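You operate a simulated robot arm through the tools that you are given. There is no shell and no other tool.

Carry out the task below with a simulated robot arm. There is one attempt and no reset: what you move stays moved.

TASK
Pack the orange lunch box with the raisins tub, blue ice pack and sandwich.
Fine: tub in the square well, ice pack in the slot, sandwich in the wide well. Leave the box on the red mat.

The check looks at the end state, three seconds after you hand in, the way a careful person would. Anything else that was tipped, shoved, dropped, spilled or broken makes it a failure.

THE ROBOT
A 6-joint arm with a two-finger gripper, fixed in place. Base frame: the origin is on the floor under the middle of its stand, x ahead of it, y to its left, z up; the work surface is at about z = 91. Lengths are in cm, angles in degrees, forces in N, time in s.
It reaches about 157.2 cm from its shoulder. Its first joint turns from -166.0 to 166.0 degrees. Payload 2.45 kg.
The tool frame sits at the grasp point between the pads (the TCP): z along the fingers, y along the line on which they close. The tips reach 2 cm beyond it. The gripper opens to 14 cm; its body begins 16.8 cm behind the TCP.
Orientation is that of the tool frame in the base frame, as [roll, pitch, yaw] about the fixed x, y, z axes, in that order (R = Rz(yaw) Ry(pitch) Rx(roll)). With the fingers straight down and closing along the base's y, the tool's x points along the base's -x, its y along +y and its z along -z.

THE INTERFACE
- The arm moves only by the tool servo_tool. Its argument "moves" is a list of rows, each an object (a shift or turn left out is 0, a gripper value left out holds the last) with "offset": the shift along the base's x, y, z in cm, a list of three; "dr": the turn, a rotation vector about the base's x, y, z in degrees, a list of three; "jaw": the closure, from 0 (fully open) to 1 (shut). In form: [{"offset": [dx, dy, dz], "dr": [wx, wy, wz], "jaw": jaw}, ...]. A call has 1 to 20 rows; each row shifts and turns the commanded pose from where the row before left it. Rows are played at 5 a second. More than 5 cm and 8.6 degrees between two rows, or a gripper value outside its range, and nothing of the call is played. A pose out of reach is approached as far as the arm can. The call stops where the force on the tool passes 40 N (or 10 N more than at its start, if that is more) or the arm is blocked; 0.2 s more then pass. The fingers move at their own pace (about 4.5 cm/s each) and stop on an object; they squeeze with about 28 N. The grip force told is the motor's: it shows also when the fingers shut on nothing. Time passes only in rows, and 0.2 s behind the last, so rows that do not move let the fingers close. The reply holds the time, the measured pose of the TCP, the force on the tool along the base axes, the opening and the grip force, in the units named above and with some noise, with the torque about the TCP (base axes, N m) and any sound that the robot's microphone picked up.
- Cameras (640 x 400 px; columns grow to the right, rows downward): "scene" is fixed at [21.55, 48.5, 149.48]; the picture's right is [-0.23, -0.97, 0.00], its down [-0.48, 0.11, -0.87] and it looks along [0.85, -0.20, -0.49] (base axes); focal length 347 px, centre (320, 200). "wrist" rides on the gripper at [7.8, 1.1, -20.9] in the tool frame; the picture's right is [-0.14, 0.99, 0.00], its down [-0.92, -0.13, -0.37] and it looks along [-0.36, -0.05, 0.93] (tool axes); focal length 280 px, centre (320, 200).
- get_image(camera): a new picture of that camera. No time passes.
- measure_at(camera, pixels): for up to 12 pixels [column, row] of the newest picture of that camera ("zoom" is the newest enlarged one), the place [x, y, z] in the base frame of the surface seen there, good to about 0.2 cm, but the place of the scene camera against the robot may be out by one fixed shift of up to 1.8 cm in any direction. No time passes.
- enlarge(camera, box): a new picture of the part [left, top, right, bottom] of that camera's present view, enlarged. No time passes.
- close_job(): hands the job in; it is judged then, once.

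Unless the task says otherwise, let go and move clear before handing in.

The tools are called after ">>>" by a JSON object that holds its "op" and its "data". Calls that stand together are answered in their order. servo_tool: Moves the arm, as the interface text tells. Its arguments: {"type":"object","properties":{"moves":{"type":"array"}},"required":["moves"]} The other tools are called the same way: get_image (camera) takes a picture; measure_at (camera, pixels) gives the place of the surface under pixels of a picture; enlarge (camera, box) takes an enlarged picture of a part of a camera's view; close_job () hands the job in.

At the start:

```text
time: 0.0
tcp_pos: [64.6, 8.0, 126.07]
tool_rot: [180.0, 0.1, -180.0]
contact_force: [-0.3, 0.2, -0.4]
ft_torque: [-0.03, -0.04, 0.02]
grip_width: 14.01
grasp_force: 0.1
```

scene: 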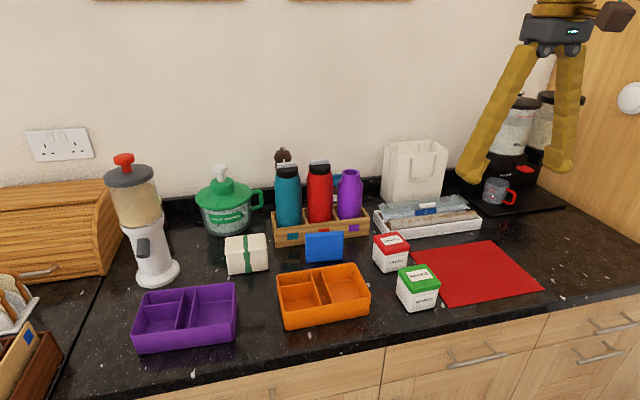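
wrist: 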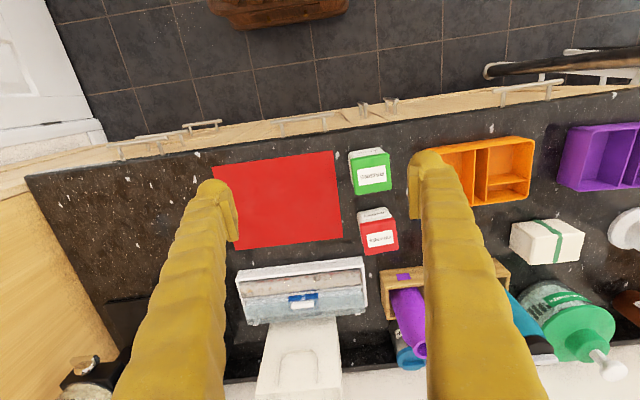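

The scene shows the orange box near pixel (323,295), the blue ice pack at (325,246), the wrapped sandwich at (246,254), and two tubs (red lid at 391,252 and green lid at 418,288). I'll enlarge to read the labels and see the wells.

>>> {"op": "enlarge", "data": {"camera": "scene", "box": [360, 220, 460, 320]}}

>>> {"op": "enlarge", "data": {"camera": "scene", "box": [210, 215, 390, 335]}}

>>> {"op": "enlarge", "data": {"camera": "wrist", "box": [330, 130, 550, 270]}}

```text
4.00 times, centred on (410, 270) of scene
```

zoom: 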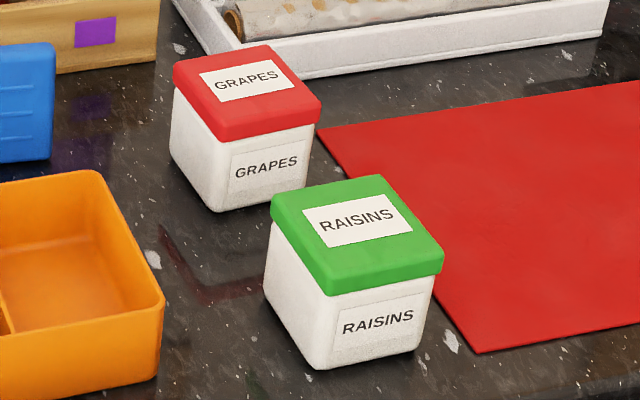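

```text
3.33 times, centred on (300, 275) of scene
```

zoom: 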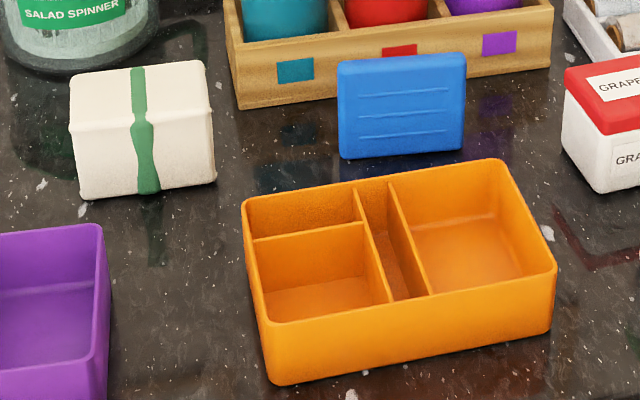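

```text
2.86 times, centred on (440, 200) of wrist
```

zoom: 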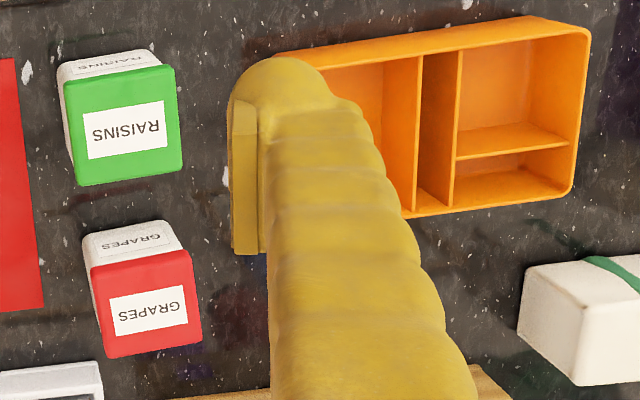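

Raisins is the green-lidded tub. The orange box has a wide well (right side in scene), a narrow slot in the middle, a square well (front left) and a small spare well behind it. I'll measure the key points in both cameras to get the sizes and the scene shift.

>>> {"op": "measure_at", "data": {"camera": "wrist", "pixels": [[372, 176], [352, 158], [387, 151], [391, 191], [358, 196], [380, 240], [533, 138], [528, 204], [472, 206], [476, 140], [225, 167], [341, 237]]}}

>>> {"op": "measure_at", "data": {"camera": "scene", "pixels": [[418, 278], [400, 271], [428, 264], [441, 283], [411, 294], [391, 243], [279, 276], [358, 264], [370, 296], [286, 327], [412, 252], [490, 241]]}}

```text
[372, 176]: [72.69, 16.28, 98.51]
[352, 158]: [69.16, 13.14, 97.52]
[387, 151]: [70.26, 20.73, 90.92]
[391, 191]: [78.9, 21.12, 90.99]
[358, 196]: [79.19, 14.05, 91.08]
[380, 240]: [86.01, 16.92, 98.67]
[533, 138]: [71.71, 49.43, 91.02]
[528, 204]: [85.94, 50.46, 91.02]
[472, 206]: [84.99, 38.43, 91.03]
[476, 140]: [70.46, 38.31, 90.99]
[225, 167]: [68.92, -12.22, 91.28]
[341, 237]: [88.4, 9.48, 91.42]
```

```text
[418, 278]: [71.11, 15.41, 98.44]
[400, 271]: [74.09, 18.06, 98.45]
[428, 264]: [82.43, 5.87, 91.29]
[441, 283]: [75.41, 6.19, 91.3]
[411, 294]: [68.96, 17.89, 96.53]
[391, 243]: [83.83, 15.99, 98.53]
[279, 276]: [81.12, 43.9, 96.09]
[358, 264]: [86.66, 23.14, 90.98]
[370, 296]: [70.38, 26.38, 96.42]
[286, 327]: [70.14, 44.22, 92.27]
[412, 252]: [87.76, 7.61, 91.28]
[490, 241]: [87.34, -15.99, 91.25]
```

The wrist view gives consistent readings and shows the scene camera is shifted. I'll move the hand over the orange box for an unobstructed view between the fingers.

>>> {"op": "servo_tool", "data": {"moves": [{"offset": [0, 5, 0]}, {"offset": [0, 5, 0]}, {"offset": [0, 5, 0]}, {"offset": [0, 5, 0]}, {"offset": [0, 5, 0]}, {"offset": [0, 2, 0]}]}}

>>> {"op": "get_image", "data": {"camera": "wrist"}}

```text
time: 1.4
tcp_pos: [64.75, 35.02, 126.2]
tool_rot: [-180.0, 0.2, -180.0]
contact_force: [-0.9, -0.4, -0.2]
ft_torque: [0.02, -0.02, 0.01]
grip_width: 13.99
grasp_force: 0.0
```

```text
taken
```

wrist: 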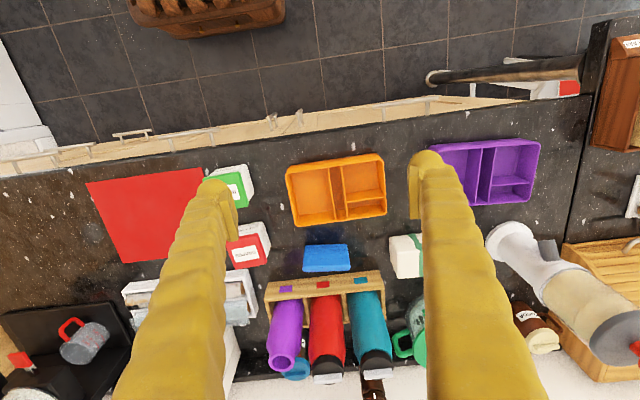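

>>> {"op": "enlarge", "data": {"camera": "wrist", "box": [265, 140, 409, 230]}}

>>> {"op": "enlarge", "data": {"camera": "scene", "box": [260, 220, 388, 340]}}

```text
4.44 times, centred on (337, 185) of wrist
```

zoom: 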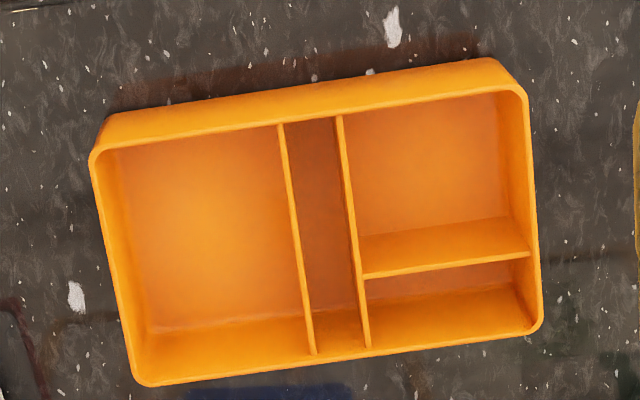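

```text
3.33 times, centred on (324, 280) of scene
```

zoom: 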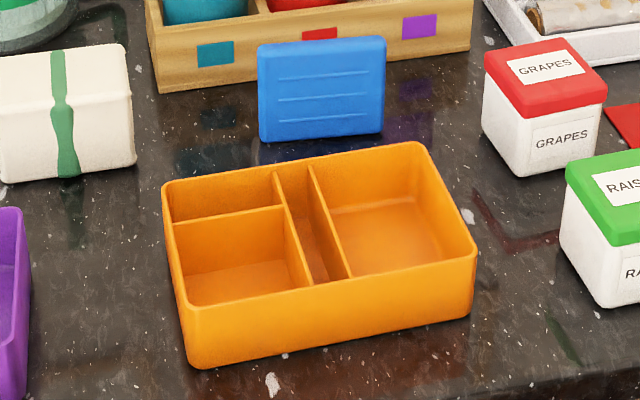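

The box is now clear between the fingers. I'll re-take the wrist zoom and measure its rim corners and partition tops.

>>> {"op": "enlarge", "data": {"camera": "wrist", "box": [265, 140, 409, 230]}}

>>> {"op": "measure_at", "data": {"camera": "zoom", "pixels": [[92, 160], [522, 95], [538, 322], [140, 381], [283, 130], [313, 350], [341, 121], [367, 344], [365, 276], [527, 255], [215, 240], [430, 160]]}}

>>> {"op": "measure_at", "data": {"camera": "wrist", "pixels": [[306, 247], [347, 247], [349, 270], [305, 270], [326, 246], [326, 258], [327, 268], [300, 205], [325, 195], [360, 207], [395, 255], [415, 262]]}}

```text
4.44 times, centred on (337, 185) of wrist
```

zoom: 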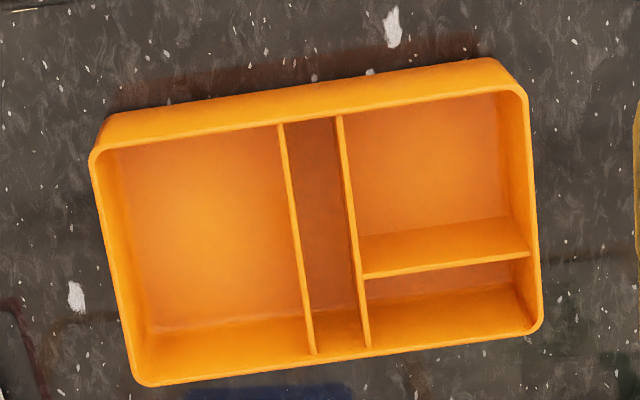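

```text
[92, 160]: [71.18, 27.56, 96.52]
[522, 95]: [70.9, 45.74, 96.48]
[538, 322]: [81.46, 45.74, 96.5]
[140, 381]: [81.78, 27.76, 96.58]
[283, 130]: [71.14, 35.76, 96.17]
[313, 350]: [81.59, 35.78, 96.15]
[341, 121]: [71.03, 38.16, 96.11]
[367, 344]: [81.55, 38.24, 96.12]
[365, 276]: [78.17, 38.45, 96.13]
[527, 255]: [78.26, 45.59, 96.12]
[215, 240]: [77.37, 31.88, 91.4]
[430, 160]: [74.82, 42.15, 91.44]
```

```text
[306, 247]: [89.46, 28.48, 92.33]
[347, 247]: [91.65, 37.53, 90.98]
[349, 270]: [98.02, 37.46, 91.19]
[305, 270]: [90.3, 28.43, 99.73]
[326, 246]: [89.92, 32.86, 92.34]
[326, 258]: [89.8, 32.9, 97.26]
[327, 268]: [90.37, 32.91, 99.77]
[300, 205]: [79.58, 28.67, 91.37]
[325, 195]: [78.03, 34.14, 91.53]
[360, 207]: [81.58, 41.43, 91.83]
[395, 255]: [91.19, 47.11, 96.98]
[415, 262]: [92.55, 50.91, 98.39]
```

The box is square to the base: outer x 70.9–81.8, y 27.5–45.8, rim z 96.5, slot about y 36–38. Next I'll look at the sandwich by shifting further left.

>>> {"op": "servo_tool", "data": {"moves": [{"offset": [2, 5, 0]}, {"offset": [3, 5, 0]}, {"offset": [0, 2, 0]}]}}

>>> {"op": "get_image", "data": {"camera": "wrist"}}

>>> {"op": "enlarge", "data": {"camera": "wrist", "box": [260, 180, 420, 280]}}

```text
refused: row 1 steps farther than a row can; nothing moved
```

```text
taken
```

wrist: 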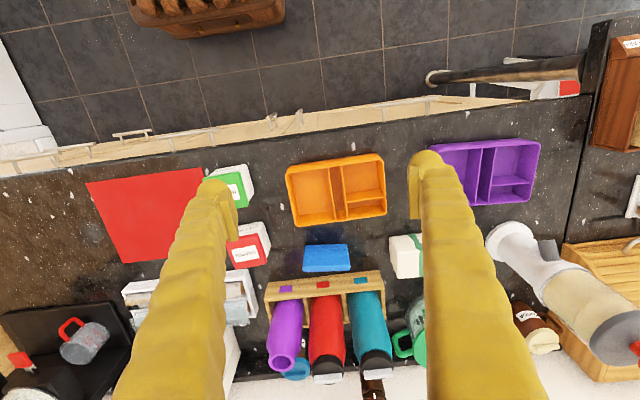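

```text
4.00 times, centred on (340, 230) of wrist
```

zoom: 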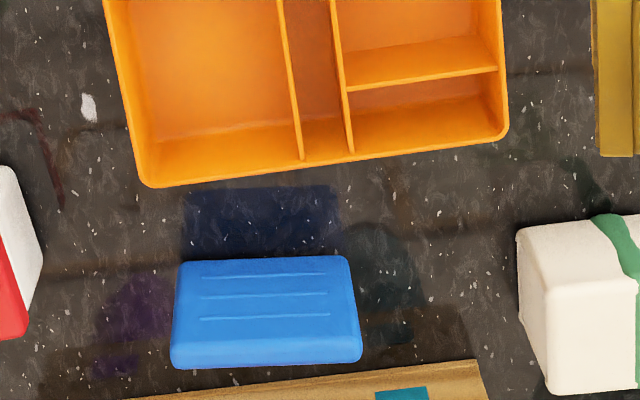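

The move was refused because the diagonal step exceeded 5 cm, so nothing moved. I'll measure the ice pack and the crate face behind it in this zoom, then move on with smaller steps.

>>> {"op": "measure_at", "data": {"camera": "zoom", "pixels": [[260, 262], [264, 300], [266, 335], [266, 345], [266, 358], [266, 364], [174, 345], [358, 340], [190, 385], [330, 378], [440, 372], [400, 320]]}}

>>> {"op": "servo_tool", "data": {"moves": [{"offset": [0, 4.5, 0]}, {"offset": [0, 4.5, 0]}, {"offset": [0, 4.5, 0]}, {"offset": [4, 0, 0]}]}}

>>> {"op": "get_image", "data": {"camera": "wrist"}}

>>> {"op": "enlarge", "data": {"camera": "wrist", "box": [240, 180, 400, 280]}}

```text
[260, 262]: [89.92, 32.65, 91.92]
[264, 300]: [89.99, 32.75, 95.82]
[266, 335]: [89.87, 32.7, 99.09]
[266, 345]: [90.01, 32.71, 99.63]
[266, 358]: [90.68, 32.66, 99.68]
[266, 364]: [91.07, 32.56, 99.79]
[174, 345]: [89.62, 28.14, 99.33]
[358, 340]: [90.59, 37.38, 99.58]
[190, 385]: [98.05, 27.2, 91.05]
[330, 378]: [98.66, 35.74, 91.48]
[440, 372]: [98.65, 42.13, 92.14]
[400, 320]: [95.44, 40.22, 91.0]
```

```text
time: 2.4
tcp_pos: [68.8, 48.74, 126.16]
tool_rot: [179.9, 0.1, 180.0]
contact_force: [-0.5, 0.4, 1.0]
ft_torque: [0.05, -0.01, 0.05]
grip_width: 14.0
grasp_force: 0.0
```

```text
taken
```

wrist: 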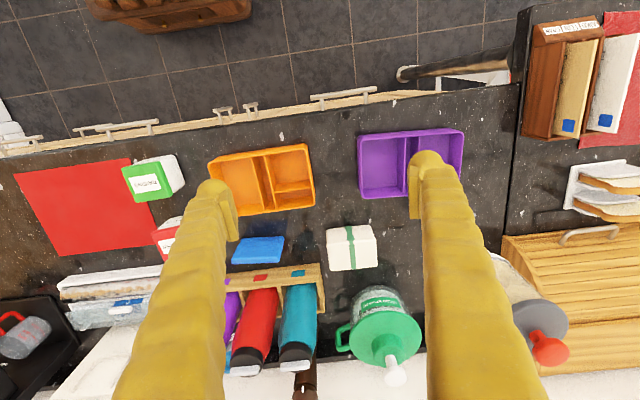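

```text
4.00 times, centred on (320, 230) of wrist
```

zoom: 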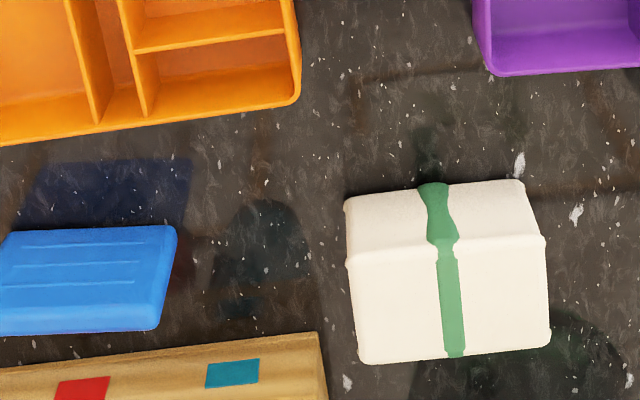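

The sandwich is clear between the fingers. I'll measure its corners and the ice pack's edges.

>>> {"op": "measure_at", "data": {"camera": "zoom", "pixels": [[352, 205], [516, 186], [354, 268], [540, 242], [545, 342], [366, 357], [450, 300], [445, 200], [20, 320], [150, 320], [170, 235], [80, 328]]}}

>>> {"op": "measure_at", "data": {"camera": "wrist", "pixels": [[310, 148], [315, 204], [210, 158], [123, 168], [157, 163], [160, 199], [130, 204], [145, 183]]}}

```text
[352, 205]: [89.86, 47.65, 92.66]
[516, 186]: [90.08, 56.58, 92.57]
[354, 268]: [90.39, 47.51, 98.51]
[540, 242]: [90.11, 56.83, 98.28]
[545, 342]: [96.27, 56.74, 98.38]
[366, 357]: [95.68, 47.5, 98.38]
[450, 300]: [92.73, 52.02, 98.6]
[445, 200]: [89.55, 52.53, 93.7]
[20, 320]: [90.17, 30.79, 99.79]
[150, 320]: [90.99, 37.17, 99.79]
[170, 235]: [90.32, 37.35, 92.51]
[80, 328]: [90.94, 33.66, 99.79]
```

```text
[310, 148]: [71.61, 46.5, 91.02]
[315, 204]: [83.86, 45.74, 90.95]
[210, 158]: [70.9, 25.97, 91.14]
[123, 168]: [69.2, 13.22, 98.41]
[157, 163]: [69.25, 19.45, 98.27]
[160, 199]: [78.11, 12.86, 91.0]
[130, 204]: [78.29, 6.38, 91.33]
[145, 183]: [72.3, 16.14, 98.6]
```

Sandwich: x 89.7–96.5, y 47.2–57, top 98.5, so its long side must turn to lie along x in the wide well. I'll check the heights of the nearby bottles and salad spinner for hand clearance.

>>> {"op": "measure_at", "data": {"camera": "wrist", "pixels": [[290, 355], [300, 320], [243, 368], [255, 320], [395, 375], [385, 350], [380, 320], [345, 340], [300, 278], [235, 290], [372, 295], [305, 375]]}}

>>> {"op": "measure_at", "data": {"camera": "scene", "pixels": [[288, 165], [319, 162], [349, 172], [220, 170], [222, 185], [290, 225], [286, 190], [320, 190], [250, 230], [345, 220], [262, 200], [391, 240]]}}

```text
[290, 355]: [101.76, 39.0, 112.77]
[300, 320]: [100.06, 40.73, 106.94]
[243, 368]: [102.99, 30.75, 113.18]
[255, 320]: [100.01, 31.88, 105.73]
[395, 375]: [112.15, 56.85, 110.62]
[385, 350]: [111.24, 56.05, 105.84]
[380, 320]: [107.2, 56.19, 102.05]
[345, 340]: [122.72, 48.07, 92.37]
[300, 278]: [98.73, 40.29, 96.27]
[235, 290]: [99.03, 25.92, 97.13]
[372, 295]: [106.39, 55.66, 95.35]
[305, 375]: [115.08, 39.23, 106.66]
```

```text
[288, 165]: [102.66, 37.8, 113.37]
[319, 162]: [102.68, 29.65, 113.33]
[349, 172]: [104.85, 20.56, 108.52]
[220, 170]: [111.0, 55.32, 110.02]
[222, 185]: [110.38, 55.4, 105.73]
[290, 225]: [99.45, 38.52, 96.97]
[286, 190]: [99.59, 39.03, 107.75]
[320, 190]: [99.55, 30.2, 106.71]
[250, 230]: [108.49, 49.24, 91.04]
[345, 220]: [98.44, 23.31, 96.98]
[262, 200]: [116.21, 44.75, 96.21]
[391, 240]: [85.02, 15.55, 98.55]
```

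Bottles top out at z≈113.4, so the hand body (16.8 above TCP) clears them. Now I'll travel right to look down at the mat and both tubs.

>>> {"op": "servo_tool", "data": {"moves": [{"offset": [0, -5, 0]}, {"offset": [0, -5, 0]}, {"offset": [0, -5, 0]}, {"offset": [0, -5, 0]}, {"offset": [0, -5, 0]}, {"offset": [0, -5, 0]}, {"offset": [0, -5, 0]}, {"offset": [0, -5, 0]}, {"offset": [-4, 0, 0]}]}}

>>> {"op": "get_image", "data": {"camera": "wrist"}}

>>> {"op": "enlarge", "data": {"camera": "wrist", "box": [240, 130, 420, 260]}}

```text
time: 4.4
tcp_pos: [64.84, 8.38, 125.97]
tool_rot: [180.0, 0.1, 180.0]
contact_force: [0.6, -0.5, 0.2]
ft_torque: [0.01, 0.02, -0.01]
grip_width: 14.03
grasp_force: 0.1
```

```text
taken
```

wrist: 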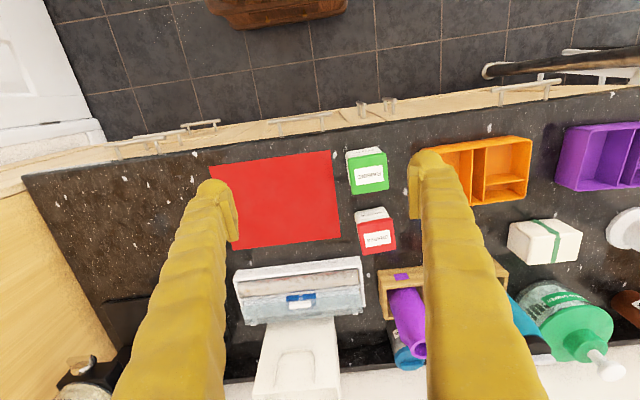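

```text
3.08 times, centred on (330, 195) of wrist
```

zoom: 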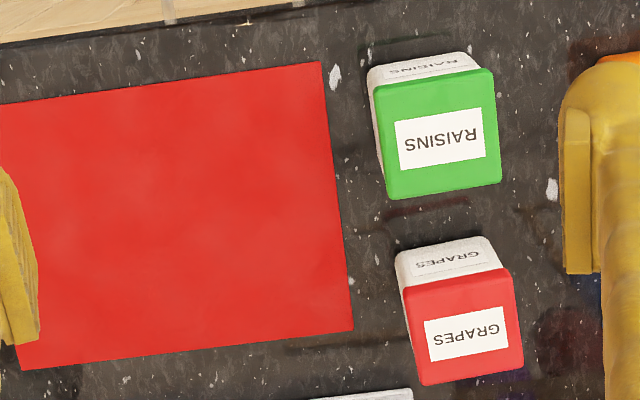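

>>> {"op": "measure_at", "data": {"camera": "zoom", "pixels": [[316, 66], [350, 327], [30, 365], [8, 106], [378, 92], [490, 73], [498, 181], [390, 194], [440, 130], [370, 72], [470, 56], [383, 170]]}}

>>> {"op": "measure_at", "data": {"camera": "wrist", "pixels": [[212, 166], [331, 151], [341, 237], [239, 249], [360, 261], [236, 270], [300, 264], [360, 300]]}}

```text
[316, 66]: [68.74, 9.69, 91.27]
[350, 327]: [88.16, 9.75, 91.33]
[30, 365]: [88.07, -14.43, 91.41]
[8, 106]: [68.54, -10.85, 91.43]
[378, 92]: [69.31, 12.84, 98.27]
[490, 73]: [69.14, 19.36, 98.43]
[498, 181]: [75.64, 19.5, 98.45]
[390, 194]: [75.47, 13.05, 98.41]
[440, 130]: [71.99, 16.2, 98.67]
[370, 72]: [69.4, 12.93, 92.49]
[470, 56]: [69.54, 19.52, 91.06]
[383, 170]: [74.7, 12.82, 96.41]
```

```text
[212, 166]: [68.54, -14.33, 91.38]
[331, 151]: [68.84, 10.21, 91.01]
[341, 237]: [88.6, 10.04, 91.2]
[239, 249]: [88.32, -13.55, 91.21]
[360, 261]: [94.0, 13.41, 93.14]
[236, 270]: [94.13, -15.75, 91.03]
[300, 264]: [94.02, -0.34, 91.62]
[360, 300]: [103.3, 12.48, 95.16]
```

The mat spans x 68.5–88.4, y −14.5–9.9 (top z≈91.35); the raisins lid is x 69.1–75.7, y 12.8–19.6. I'll turn the hand 90° so the fingers close along x, and go back over the box to move it empty first.

>>> {"op": "servo_tool", "data": {"moves": [{"offset": [1, 2.5, 0], "dr": [0, 0, 8.2]}, {"offset": [1, 2.5, 0], "dr": [0, 0, 8.2]}, {"offset": [1, 2.5, 0], "dr": [0, 0, 8.2]}, {"offset": [1, 2.5, 0], "dr": [0, 0, 8.2]}, {"offset": [1, 2.5, 0], "dr": [0, 0, 8.2]}, {"offset": [1, 2.5, 0], "dr": [0, 0, 8.2]}, {"offset": [1, 2.5, 0], "dr": [0, 0, 8.2]}, {"offset": [1, 2.5, 0], "dr": [0, 0, 8.2]}, {"offset": [1, 2.5, 0], "dr": [0, 0, 8.2]}, {"offset": [1, 2.5, 0], "dr": [0, 0, 8.2]}, {"offset": [1.5, 2.5, 0], "dr": [0, 0, 8]}]}}

>>> {"op": "get_image", "data": {"camera": "wrist"}}

>>> {"op": "get_image", "data": {"camera": "scene"}}

```text
time: 6.8
tcp_pos: [76.08, 36.04, 126.34]
tool_rot: [180.0, 0.0, -89.9]
contact_force: [-0.2, -0.8, -0.2]
ft_torque: [0.01, -0.02, 0.02]
grip_width: 14.02
grasp_force: 0.1
```

```text
taken
```

wrist: 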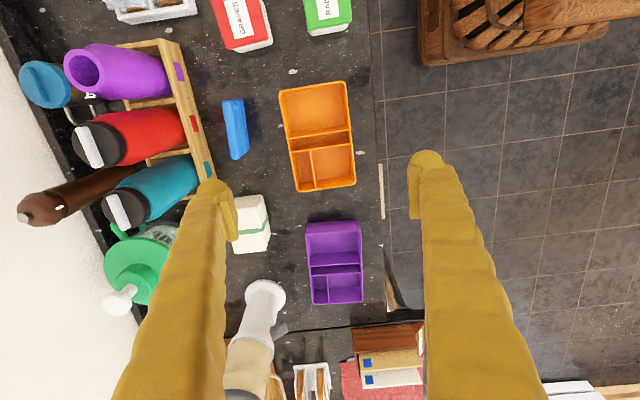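

```text
taken
```

scene: 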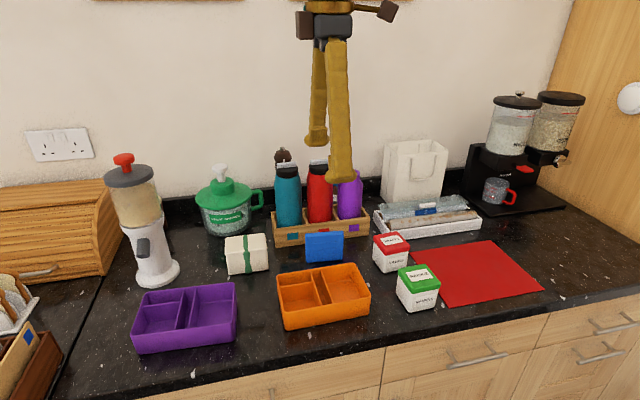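

The rotation worked (yaw −90) and the hand is centred over the box. I'll take a finer zoom of the box and ice pack from this angle.

>>> {"op": "enlarge", "data": {"camera": "wrist", "box": [260, 70, 380, 200]}}

>>> {"op": "measure_at", "data": {"camera": "zoom", "pixels": [[125, 70], [465, 30], [507, 355], [210, 380], [170, 220], [480, 185], [180, 255], [485, 225], [290, 330], [270, 250], [300, 150], [400, 290]]}}

```text
3.08 times, centred on (320, 135) of wrist
```

zoom: 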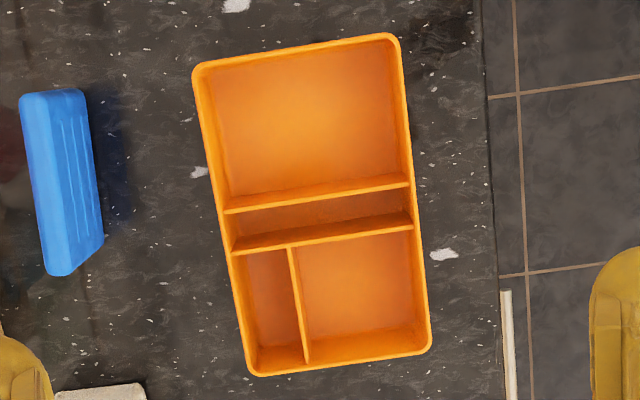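

```text
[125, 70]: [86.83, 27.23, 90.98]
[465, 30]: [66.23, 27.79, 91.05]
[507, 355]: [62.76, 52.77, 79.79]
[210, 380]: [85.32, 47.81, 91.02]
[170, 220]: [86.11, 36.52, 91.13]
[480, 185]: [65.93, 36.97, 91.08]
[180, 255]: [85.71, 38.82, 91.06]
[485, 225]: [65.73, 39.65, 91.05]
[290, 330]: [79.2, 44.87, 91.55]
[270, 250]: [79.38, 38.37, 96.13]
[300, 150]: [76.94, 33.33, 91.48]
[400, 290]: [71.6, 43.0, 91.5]
```

>>> {"op": "measure_at", "data": {"camera": "zoom", "pixels": [[207, 140], [405, 110], [420, 280], [238, 300], [300, 50], [345, 362], [315, 192], [318, 238], [297, 300], [413, 206], [228, 230], [303, 350]]}}

>>> {"op": "measure_at", "data": {"camera": "wrist", "pixels": [[225, 104], [240, 101], [232, 155], [246, 152], [234, 110], [240, 145], [228, 130], [236, 130]]}}

```text
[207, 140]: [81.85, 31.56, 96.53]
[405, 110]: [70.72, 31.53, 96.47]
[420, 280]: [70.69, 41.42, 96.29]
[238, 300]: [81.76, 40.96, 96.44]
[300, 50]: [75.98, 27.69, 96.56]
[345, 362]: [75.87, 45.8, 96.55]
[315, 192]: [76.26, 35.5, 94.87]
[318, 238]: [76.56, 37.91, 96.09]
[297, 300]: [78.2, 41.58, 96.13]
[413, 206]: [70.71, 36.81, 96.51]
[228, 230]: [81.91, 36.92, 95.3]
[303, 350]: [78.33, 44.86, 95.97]
```

```text
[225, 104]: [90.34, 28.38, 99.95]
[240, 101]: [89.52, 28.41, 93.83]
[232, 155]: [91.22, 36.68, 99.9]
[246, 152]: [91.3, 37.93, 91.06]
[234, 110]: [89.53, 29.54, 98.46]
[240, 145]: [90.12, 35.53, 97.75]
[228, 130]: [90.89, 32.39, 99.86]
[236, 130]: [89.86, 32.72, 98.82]
```

Refined: the box is centred at (76.3, 36.7), 11.2 wide in x, rim 96.5. I'll centre over it and descend with open fingers straddling it in x, with tips about 1 cm above the counter.

>>> {"op": "servo_tool", "data": {"moves": [{"offset": [0.2, 0.8, -3], "jaw": 0}, {"offset": [0, 0, -5]}, {"offset": [0, 0, -5]}, {"offset": [0, 0, -5]}, {"offset": [0, 0, -5]}, {"offset": [0, 0, -2.5]}, {"offset": [0, 0, 0]}]}}

>>> {"op": "get_image", "data": {"camera": "wrist"}}

>>> {"op": "enlarge", "data": {"camera": "scene", "box": [250, 160, 400, 340]}}

```text
time: 8.4
tcp_pos: [76.21, 36.84, 100.41]
tool_rot: [180.0, 0.0, -89.9]
contact_force: [0.7, 0.0, -0.6]
ft_torque: [0.02, -0.03, -0.01]
grip_width: 13.99
grasp_force: 0.0
```

```text
taken
```

wrist: 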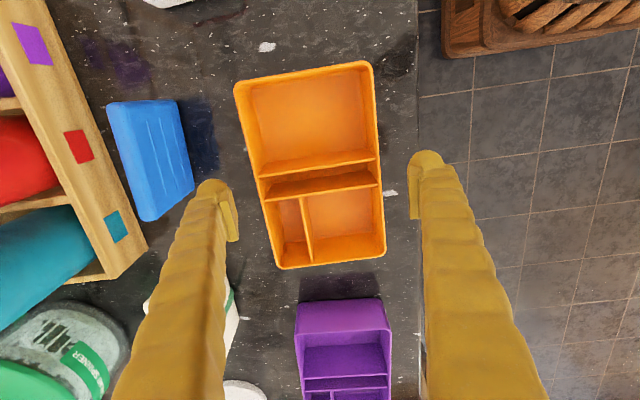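

```text
2.22 times, centred on (325, 250) of scene
```

zoom: 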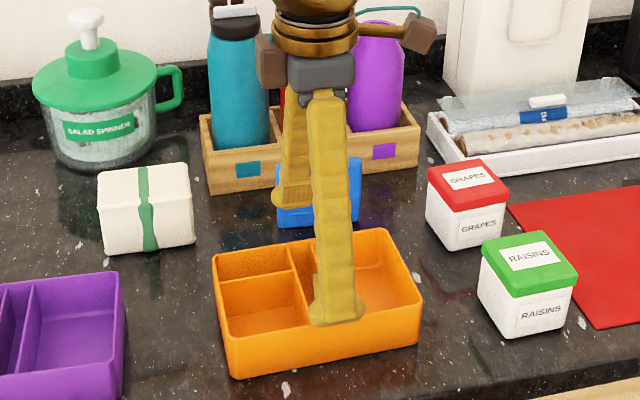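

The fingers straddle the box with good gaps. I'll check the finger's outer extent against the ice pack before lowering.

>>> {"op": "measure_at", "data": {"camera": "wrist", "pixels": [[200, 188], [213, 182], [235, 215], [236, 235], [228, 195], [430, 153], [412, 170], [412, 210], [195, 190], [165, 215], [190, 230], [175, 290]]}}

```text
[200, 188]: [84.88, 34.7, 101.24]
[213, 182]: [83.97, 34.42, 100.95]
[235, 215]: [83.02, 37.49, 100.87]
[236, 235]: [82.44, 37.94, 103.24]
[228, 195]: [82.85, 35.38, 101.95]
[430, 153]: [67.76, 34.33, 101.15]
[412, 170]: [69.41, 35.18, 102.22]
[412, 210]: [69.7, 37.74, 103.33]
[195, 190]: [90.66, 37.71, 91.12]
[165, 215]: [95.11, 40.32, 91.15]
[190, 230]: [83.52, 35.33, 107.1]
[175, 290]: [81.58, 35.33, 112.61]
```

The finger's outer face is at x≈85.5, well short of the ice pack at 89.5. I'll lower to z≈94.3 and close on the box walls.

>>> {"op": "servo_tool", "data": {"moves": [{"offset": [0, 0, -3]}, {"offset": [0, 0, -2]}, {"offset": [0, 0, -1.1]}, {"offset": [0, 0, 0]}, {"jaw": 0.3}, {"jaw": 0.5}, {"jaw": 1}, {"jaw": 1}, {"jaw": 1}]}}

>>> {"op": "get_image", "data": {"camera": "wrist"}}

```text
time: 10.4
tcp_pos: [76.27, 36.6, 94.41]
tool_rot: [179.9, 0.0, -90.0]
contact_force: [0.3, 0.0, 3.1]
ft_torque: [0.0, 0.02, 0.23]
grip_width: 12.57
grasp_force: 28.2
```

```text
taken
```

wrist: 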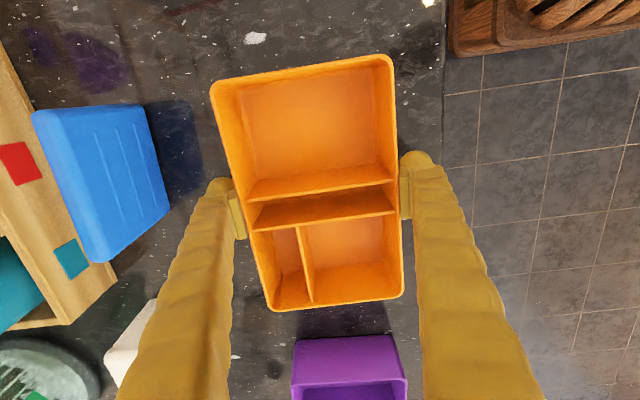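

The grip stopped at 12.57 cm, wider than the 11.2 cm I measured. I'll zoom in to see what the pads are touching.

>>> {"op": "enlarge", "data": {"camera": "wrist", "box": [190, 130, 440, 320]}}

>>> {"op": "enlarge", "data": {"camera": "scene", "box": [260, 200, 390, 340]}}

>>> {"op": "measure_at", "data": {"camera": "wrist", "pixels": [[237, 220], [240, 235], [246, 215], [243, 190], [404, 205], [401, 215], [397, 200], [410, 175], [230, 180], [260, 250], [394, 160], [218, 110]]}}

```text
2.11 times, centred on (315, 225) of wrist
```

zoom: 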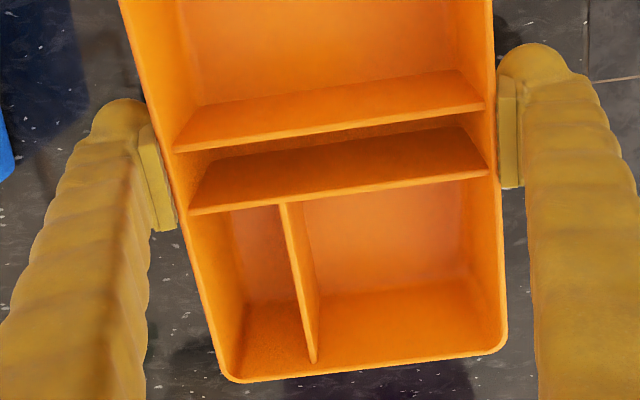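

```text
2.86 times, centred on (325, 270) of scene
```

zoom: 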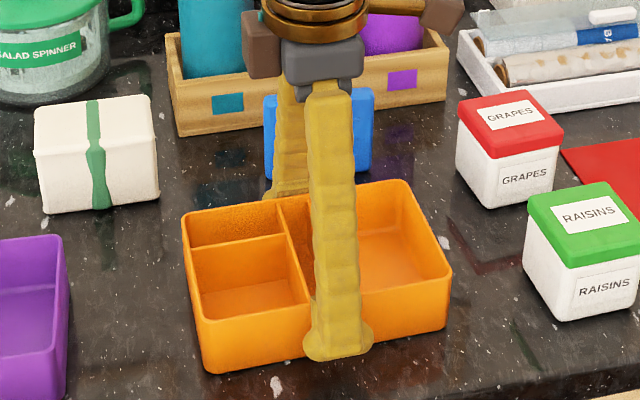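

```text
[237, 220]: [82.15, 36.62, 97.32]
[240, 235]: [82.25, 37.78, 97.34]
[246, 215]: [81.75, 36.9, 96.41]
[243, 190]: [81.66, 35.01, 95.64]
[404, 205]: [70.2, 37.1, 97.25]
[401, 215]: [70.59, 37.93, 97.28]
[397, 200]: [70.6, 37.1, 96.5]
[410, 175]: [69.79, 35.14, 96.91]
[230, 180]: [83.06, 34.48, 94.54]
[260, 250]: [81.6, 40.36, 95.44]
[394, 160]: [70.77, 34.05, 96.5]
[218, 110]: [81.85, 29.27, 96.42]
```

The pads appear to touch the walls near the rim. I'll let another moment pass with the jaw closed and re-read.

>>> {"op": "servo_tool", "data": {"moves": [{"jaw": 1}, {"jaw": 1}]}}

```text
time: 11.0
tcp_pos: [76.27, 36.75, 94.42]
tool_rot: [-179.9, 0.1, -90.1]
contact_force: [0.2, -1.2, 6.2]
ft_torque: [0.0, 0.06, 0.35]
grip_width: 12.56
grasp_force: 27.7
```

The upward 6 N on the tool fits slightly splayed pads bearing on the rim. I'll regrip about 1.2 cm higher so that the rim meets the middle of the pads, then lift slightly as a test.

>>> {"op": "servo_tool", "data": {"moves": [{"jaw": 0}, {"jaw": 0}, {"offset": [0, 0.2, 0.7]}, {"offset": [0, 0, 0.6]}, {"jaw": 0.3}, {"jaw": 1}, {"jaw": 1}, {"jaw": 1}, {"jaw": 1}]}}

>>> {"op": "enlarge", "data": {"camera": "wrist", "box": [190, 130, 440, 320]}}

```text
time: 13.0
tcp_pos: [76.24, 36.89, 95.5]
tool_rot: [179.9, 0.1, -90.0]
contact_force: [-0.4, 0.0, 0.3]
ft_torque: [-0.04, 0.09, 0.08]
grip_width: 11.87
grasp_force: 27.8
```

```text
2.11 times, centred on (315, 225) of wrist
```

zoom: 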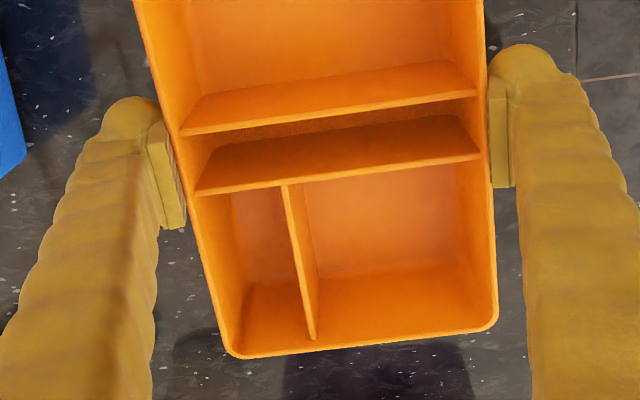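

Now the grip is 11.87 cm wide with no net vertical push. I'll lift a little as a test and check that the box follows.

>>> {"op": "servo_tool", "data": {"moves": [{"offset": [0, 0, 0.4]}, {"offset": [0, 0, 0.6]}, {"offset": [0, 0, 1]}, {"offset": [0, 0, 0]}]}}

>>> {"op": "enlarge", "data": {"camera": "scene", "box": [260, 200, 390, 340]}}

>>> {"op": "get_image", "data": {"camera": "wrist"}}

>>> {"op": "measure_at", "data": {"camera": "wrist", "pixels": [[300, 70], [340, 300], [395, 120], [225, 130], [300, 120], [350, 260]]}}

```text
time: 14.0
tcp_pos: [76.32, 36.9, 97.81]
tool_rot: [179.9, 0.1, -89.9]
contact_force: [-0.1, 0.8, -1.9]
ft_torque: [0.0, -0.01, 0.0]
grip_width: 11.87
grasp_force: 28.1
```

```text
2.86 times, centred on (325, 270) of scene
```

zoom: 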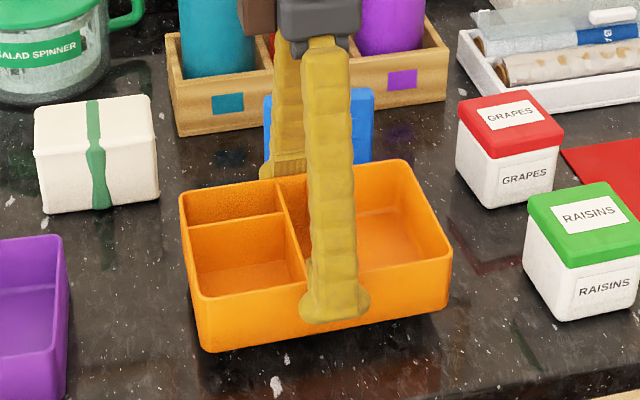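

```text
taken
```

wrist: 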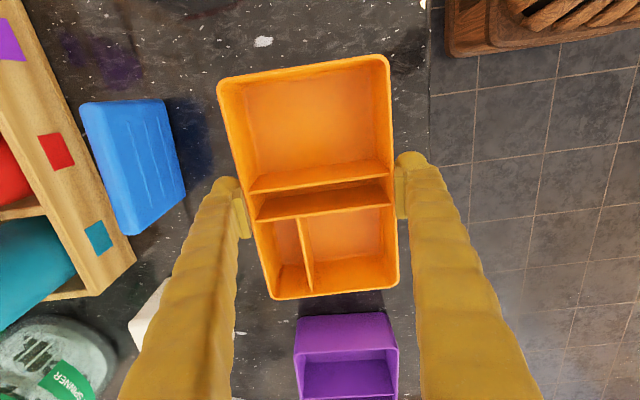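

```text
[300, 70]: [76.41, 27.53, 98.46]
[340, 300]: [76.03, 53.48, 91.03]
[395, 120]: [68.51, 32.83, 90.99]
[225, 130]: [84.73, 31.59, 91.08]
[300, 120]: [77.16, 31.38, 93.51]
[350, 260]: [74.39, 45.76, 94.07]
```

The box lifted level (rim 98.5, floor 93.5). I'll raise it 10 cm to clear the tubs and carry it over to the mat.

>>> {"op": "servo_tool", "data": {"moves": [{"offset": [0, 0, 2]}, {"offset": [0, 0, 3.5]}, {"offset": [0, 0, 3]}, {"offset": [0, 0, 1.5]}, {"offset": [0.2, -2, 0]}, {"offset": [0.2, -3.5, 0]}, {"offset": [0.2, -4, 0]}, {"offset": [0.2, -4, 0]}, {"offset": [0.2, -4, 0]}, {"offset": [0.2, -4, 0]}, {"offset": [0.2, -4, 0]}, {"offset": [0.2, -4, 0]}, {"offset": [0.2, -4, 0]}, {"offset": [0, -3.5, 0]}, {"offset": [0, -2, 0]}, {"offset": [0, 0, 0]}]}}

>>> {"op": "get_image", "data": {"camera": "scene"}}

>>> {"op": "get_image", "data": {"camera": "wrist"}}

```text
time: 17.4
tcp_pos: [78.11, -2.15, 107.6]
tool_rot: [-180.0, 0.1, -90.0]
contact_force: [-0.4, -0.2, -1.7]
ft_torque: [0.02, -0.01, 0.0]
grip_width: 11.84
grasp_force: 28.0
```

```text
taken
```

scene: 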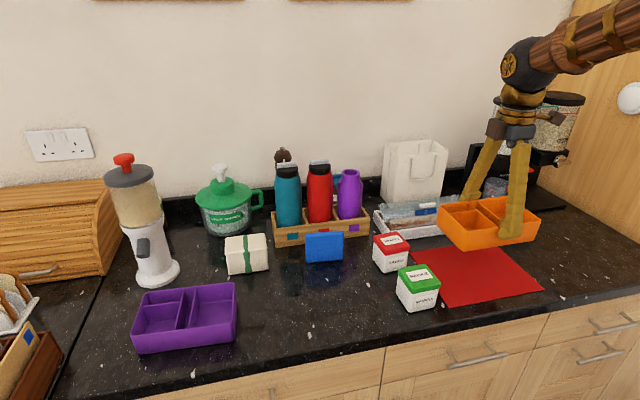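

```text
taken
```

wrist: 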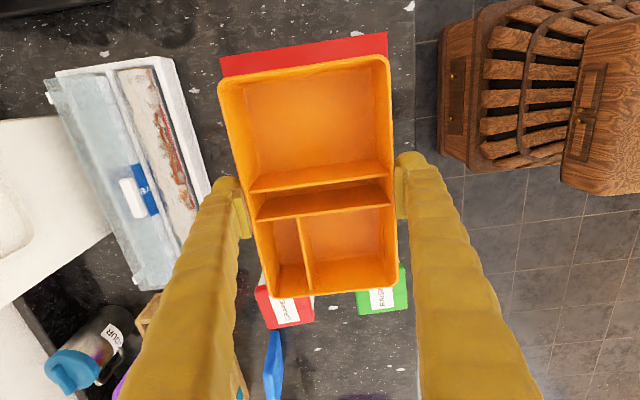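

The box hangs level above the mat at (78.1, −2.2). I'll lower it to just above the mat, then ease it down.

>>> {"op": "servo_tool", "data": {"moves": [{"offset": [0, 0, -2]}, {"offset": [0, 0, -3]}, {"offset": [0, 0, -3]}, {"offset": [0, 0, -2]}, {"offset": [0, 0, -1]}, {"offset": [0, 0, -0.3]}, {"offset": [0, 0, 0]}]}}

>>> {"op": "get_image", "data": {"camera": "wrist"}}

>>> {"op": "measure_at", "data": {"camera": "wrist", "pixels": [[300, 70], [300, 120], [350, 260], [300, 45]]}}

```text
time: 19.0
tcp_pos: [77.97, -2.22, 96.5]
tool_rot: [180.0, 0.0, -90.0]
contact_force: [-0.4, 0.4, -1.2]
ft_torque: [-0.04, 0.02, -0.03]
grip_width: 11.8
grasp_force: 28.3
```

```text
taken
```

wrist: 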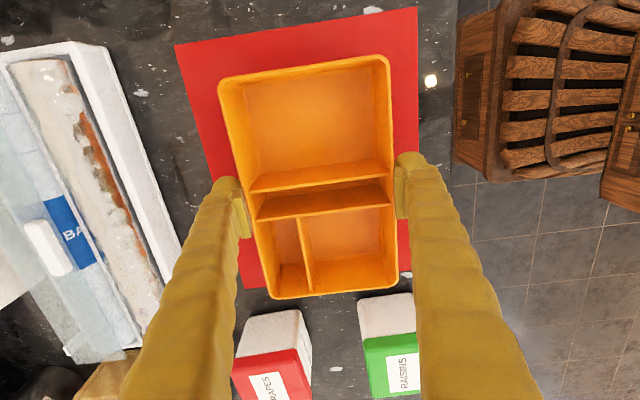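

```text
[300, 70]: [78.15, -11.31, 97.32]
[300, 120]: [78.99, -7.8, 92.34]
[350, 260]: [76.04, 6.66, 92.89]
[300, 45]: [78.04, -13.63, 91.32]
```

The rim is at 97.3, about 0.45 above its resting height on the mat. I'll lower the last bit, then release.

>>> {"op": "servo_tool", "data": {"moves": [{"offset": [0, 0, -0.25]}, {"offset": [0, 0, -0.2]}, {"offset": [0, 0, 0]}]}}

```text
time: 19.8
tcp_pos: [77.97, -2.14, 96.09]
tool_rot: [179.9, 0.1, -90.0]
contact_force: [0.7, -0.3, -0.9]
ft_torque: [0.01, 0.03, 0.01]
grip_width: 11.81
grasp_force: 28.2
```

>>> {"op": "servo_tool", "data": {"moves": [{"offset": [0, 0, -0.15]}, {"offset": [0, 0, -0.1]}, {"offset": [0, 0, 0]}]}}

>>> {"op": "get_image", "data": {"camera": "wrist"}}

>>> {"op": "measure_at", "data": {"camera": "wrist", "pixels": [[300, 70], [300, 120], [310, 110], [350, 240]]}}

```text
time: 20.5
tcp_pos: [78.16, -2.15, 96.0]
tool_rot: [-179.9, 0.0, -90.0]
contact_force: [-1.7, 0.0, 3.6]
ft_torque: [-0.04, 0.22, -0.03]
grip_width: 11.81
grasp_force: 27.7
stopped in row 3: the force on the tool passed its limit at 42 N (the readings are from after the stop); the commanded pose is now the measured one
```

```text
taken
```

wrist: 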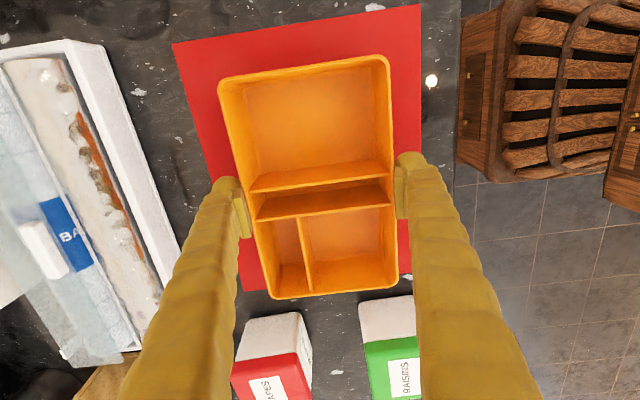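

```text
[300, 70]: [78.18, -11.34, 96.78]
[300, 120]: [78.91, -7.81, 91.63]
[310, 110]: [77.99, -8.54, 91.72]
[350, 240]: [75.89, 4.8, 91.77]
```

The contact force and rim height 96.8 show the box is seated on the mat. I'll open and rise straight up.

>>> {"op": "servo_tool", "data": {"moves": [{"jaw": 0.05}, {"jaw": 0}, {"jaw": 0}, {"offset": [0, 0, 2]}, {"offset": [0, 0, 4]}, {"offset": [0, 0, 5]}, {"offset": [0, 0, 5]}, {"offset": [0, 0, 5]}, {"offset": [0, 0, 3]}, {"offset": [0, 0, 0]}]}}

>>> {"op": "get_image", "data": {"camera": "wrist"}}

>>> {"op": "enlarge", "data": {"camera": "wrist", "box": [220, 50, 420, 230]}}

```text
time: 22.7
tcp_pos: [78.08, -1.84, 120.22]
tool_rot: [180.0, 0.0, -90.1]
contact_force: [0.1, -1.0, -0.8]
ft_torque: [0.02, -0.01, 0.01]
grip_width: 13.99
grasp_force: 0.1
```

```text
taken
```

wrist: 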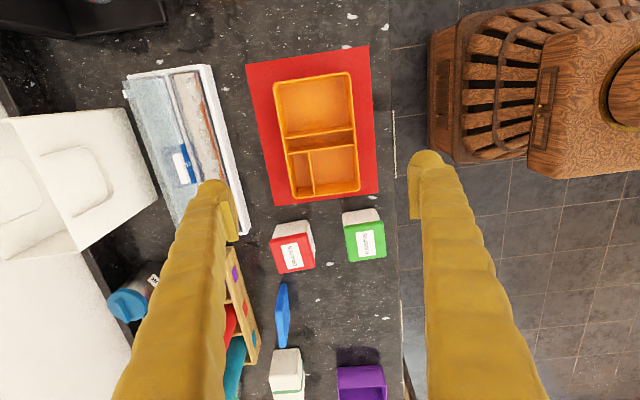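

```text
2.22 times, centred on (320, 140) of wrist
```

zoom: 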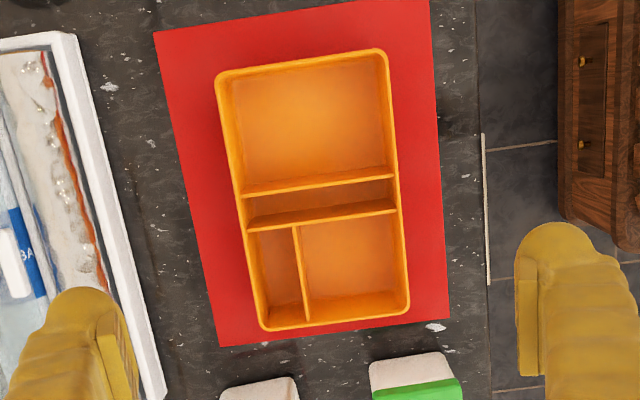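

The box sits squarely within the mat. I'll take a tighter zoom to measure its new partitions precisely.

>>> {"op": "enlarge", "data": {"camera": "wrist", "box": [268, 125, 364, 205]}}

```text
5.00 times, centred on (316, 165) of wrist
```

zoom: 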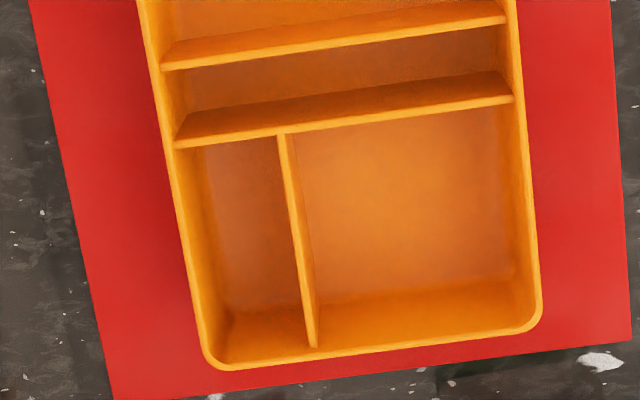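

>>> {"op": "measure_at", "data": {"camera": "zoom", "pixels": [[335, 42], [335, 46], [200, 141], [345, 121], [345, 125], [490, 101], [291, 180], [300, 250], [311, 330], [308, 260], [530, 230], [400, 352]]}}

>>> {"op": "measure_at", "data": {"camera": "zoom", "pixels": [[523, 200], [534, 200], [180, 200], [186, 230], [400, 345], [400, 357], [420, 200], [420, 270], [250, 220], [340, 80], [420, 8], [230, 60]]}}

```text
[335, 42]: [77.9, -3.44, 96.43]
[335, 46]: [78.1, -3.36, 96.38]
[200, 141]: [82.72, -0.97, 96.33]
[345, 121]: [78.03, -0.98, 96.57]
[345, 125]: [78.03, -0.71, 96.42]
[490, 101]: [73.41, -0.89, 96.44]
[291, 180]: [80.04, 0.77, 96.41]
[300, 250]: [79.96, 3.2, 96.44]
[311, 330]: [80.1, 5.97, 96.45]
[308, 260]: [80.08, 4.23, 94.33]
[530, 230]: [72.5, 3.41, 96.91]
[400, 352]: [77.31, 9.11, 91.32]
```

```text
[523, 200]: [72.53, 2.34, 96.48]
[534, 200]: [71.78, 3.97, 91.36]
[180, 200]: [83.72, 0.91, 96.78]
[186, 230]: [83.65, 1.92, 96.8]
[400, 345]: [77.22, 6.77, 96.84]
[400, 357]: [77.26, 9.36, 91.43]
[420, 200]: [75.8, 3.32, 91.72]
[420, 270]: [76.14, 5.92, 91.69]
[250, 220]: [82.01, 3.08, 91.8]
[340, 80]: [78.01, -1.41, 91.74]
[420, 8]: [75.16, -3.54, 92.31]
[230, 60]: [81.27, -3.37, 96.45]
```

New well positions: slot centre y≈−2.1 (partitions at −3.3 and −0.85), square well centre (76.3, 2.95), wide well centre (78.1, −7.3), floor 91.7. Now I'll hover over the ice pack, yawing −5.5° to match its slight turn, with the jaws half-closed.

>>> {"op": "servo_tool", "data": {"moves": [{"offset": [0, 4.3, 1], "jaw": 0.5}, {"offset": [0, 4.5, 0]}, {"offset": [0, 4.5, 0]}, {"offset": [0, 4.5, 0]}, {"offset": [0, 4.5, 0]}, {"offset": [0, 4.5, 0]}, {"offset": [0, 4.3, 0]}, {"offset": [0, 3.6, 0], "dr": [0, 0, -5.5]}, {"offset": [4, 0, 0]}, {"offset": [4.3, 0, 0]}, {"offset": [4.2, 0, 0]}, {"offset": [0, 0, 0]}]}}

>>> {"op": "get_image", "data": {"camera": "wrist"}}

>>> {"op": "enlarge", "data": {"camera": "wrist", "box": [250, 70, 400, 190]}}

```text
time: 25.3
tcp_pos: [90.97, 32.73, 120.83]
tool_rot: [-179.8, 0.1, -95.5]
contact_force: [0.1, -1.0, 0.0]
ft_torque: [0.0, 0.01, 0.0]
grip_width: 7.01
grasp_force: 0.0
```

```text
taken
```

wrist: 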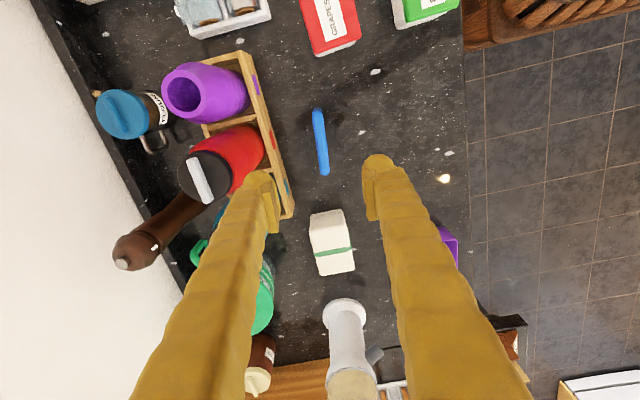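

```text
3.33 times, centred on (325, 130) of wrist
```

zoom: 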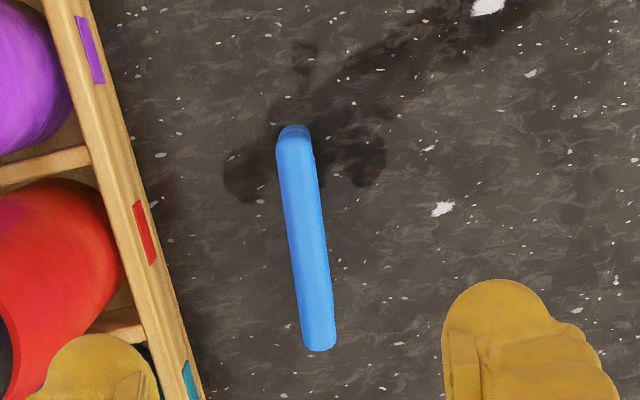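

From nearly above, the ice pack appears as a thin strip from (294,135) to (320,345) in the zoom. I'll measure its top face to get position and yaw.

>>> {"op": "measure_at", "data": {"camera": "zoom", "pixels": [[290, 150], [304, 150], [283, 170], [307, 170], [294, 250], [316, 250], [305, 250], [304, 330], [328, 330], [318, 340], [320, 348], [294, 140]]}}

```text
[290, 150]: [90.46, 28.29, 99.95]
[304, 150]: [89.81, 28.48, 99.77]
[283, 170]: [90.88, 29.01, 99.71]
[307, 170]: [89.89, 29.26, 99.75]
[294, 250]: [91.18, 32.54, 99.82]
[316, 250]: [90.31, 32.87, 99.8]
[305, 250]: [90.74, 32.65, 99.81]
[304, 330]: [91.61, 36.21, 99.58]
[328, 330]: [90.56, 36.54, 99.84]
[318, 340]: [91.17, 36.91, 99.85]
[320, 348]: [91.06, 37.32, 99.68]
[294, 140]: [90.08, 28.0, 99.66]
```

The centreline is at x≈90.74 for y=32.7 with a 5.5° yaw, top z 99.8. I'll take a couple of idle readings to average out noise in my pose.

>>> {"op": "servo_tool", "data": {"moves": [{"offset": [0, 0, 0]}]}}

>>> {"op": "servo_tool", "data": {"moves": [{"offset": [0, 0, 0]}]}}

>>> {"op": "servo_tool", "data": {"moves": [{"offset": [0, 0, 0]}]}}

```text
time: 25.7
tcp_pos: [90.85, 32.78, 120.87]
tool_rot: [180.0, 0.0, -95.5]
contact_force: [0.8, -0.2, 0.2]
ft_torque: [-0.03, -0.02, 0.02]
grip_width: 7.02
grasp_force: 0.1
```

```text
time: 26.1
tcp_pos: [90.85, 32.72, 120.88]
tool_rot: [-179.9, 0.1, -95.6]
contact_force: [0.0, 0.2, 0.0]
ft_torque: [0.02, -0.01, 0.02]
grip_width: 6.99
grasp_force: 0.2
```

```text
time: 26.5
tcp_pos: [90.75, 32.83, 120.8]
tool_rot: [-180.0, -0.1, -95.6]
contact_force: [0.5, 0.4, -0.5]
ft_torque: [-0.01, -0.02, 0.02]
grip_width: 6.98
grasp_force: 0.1
```

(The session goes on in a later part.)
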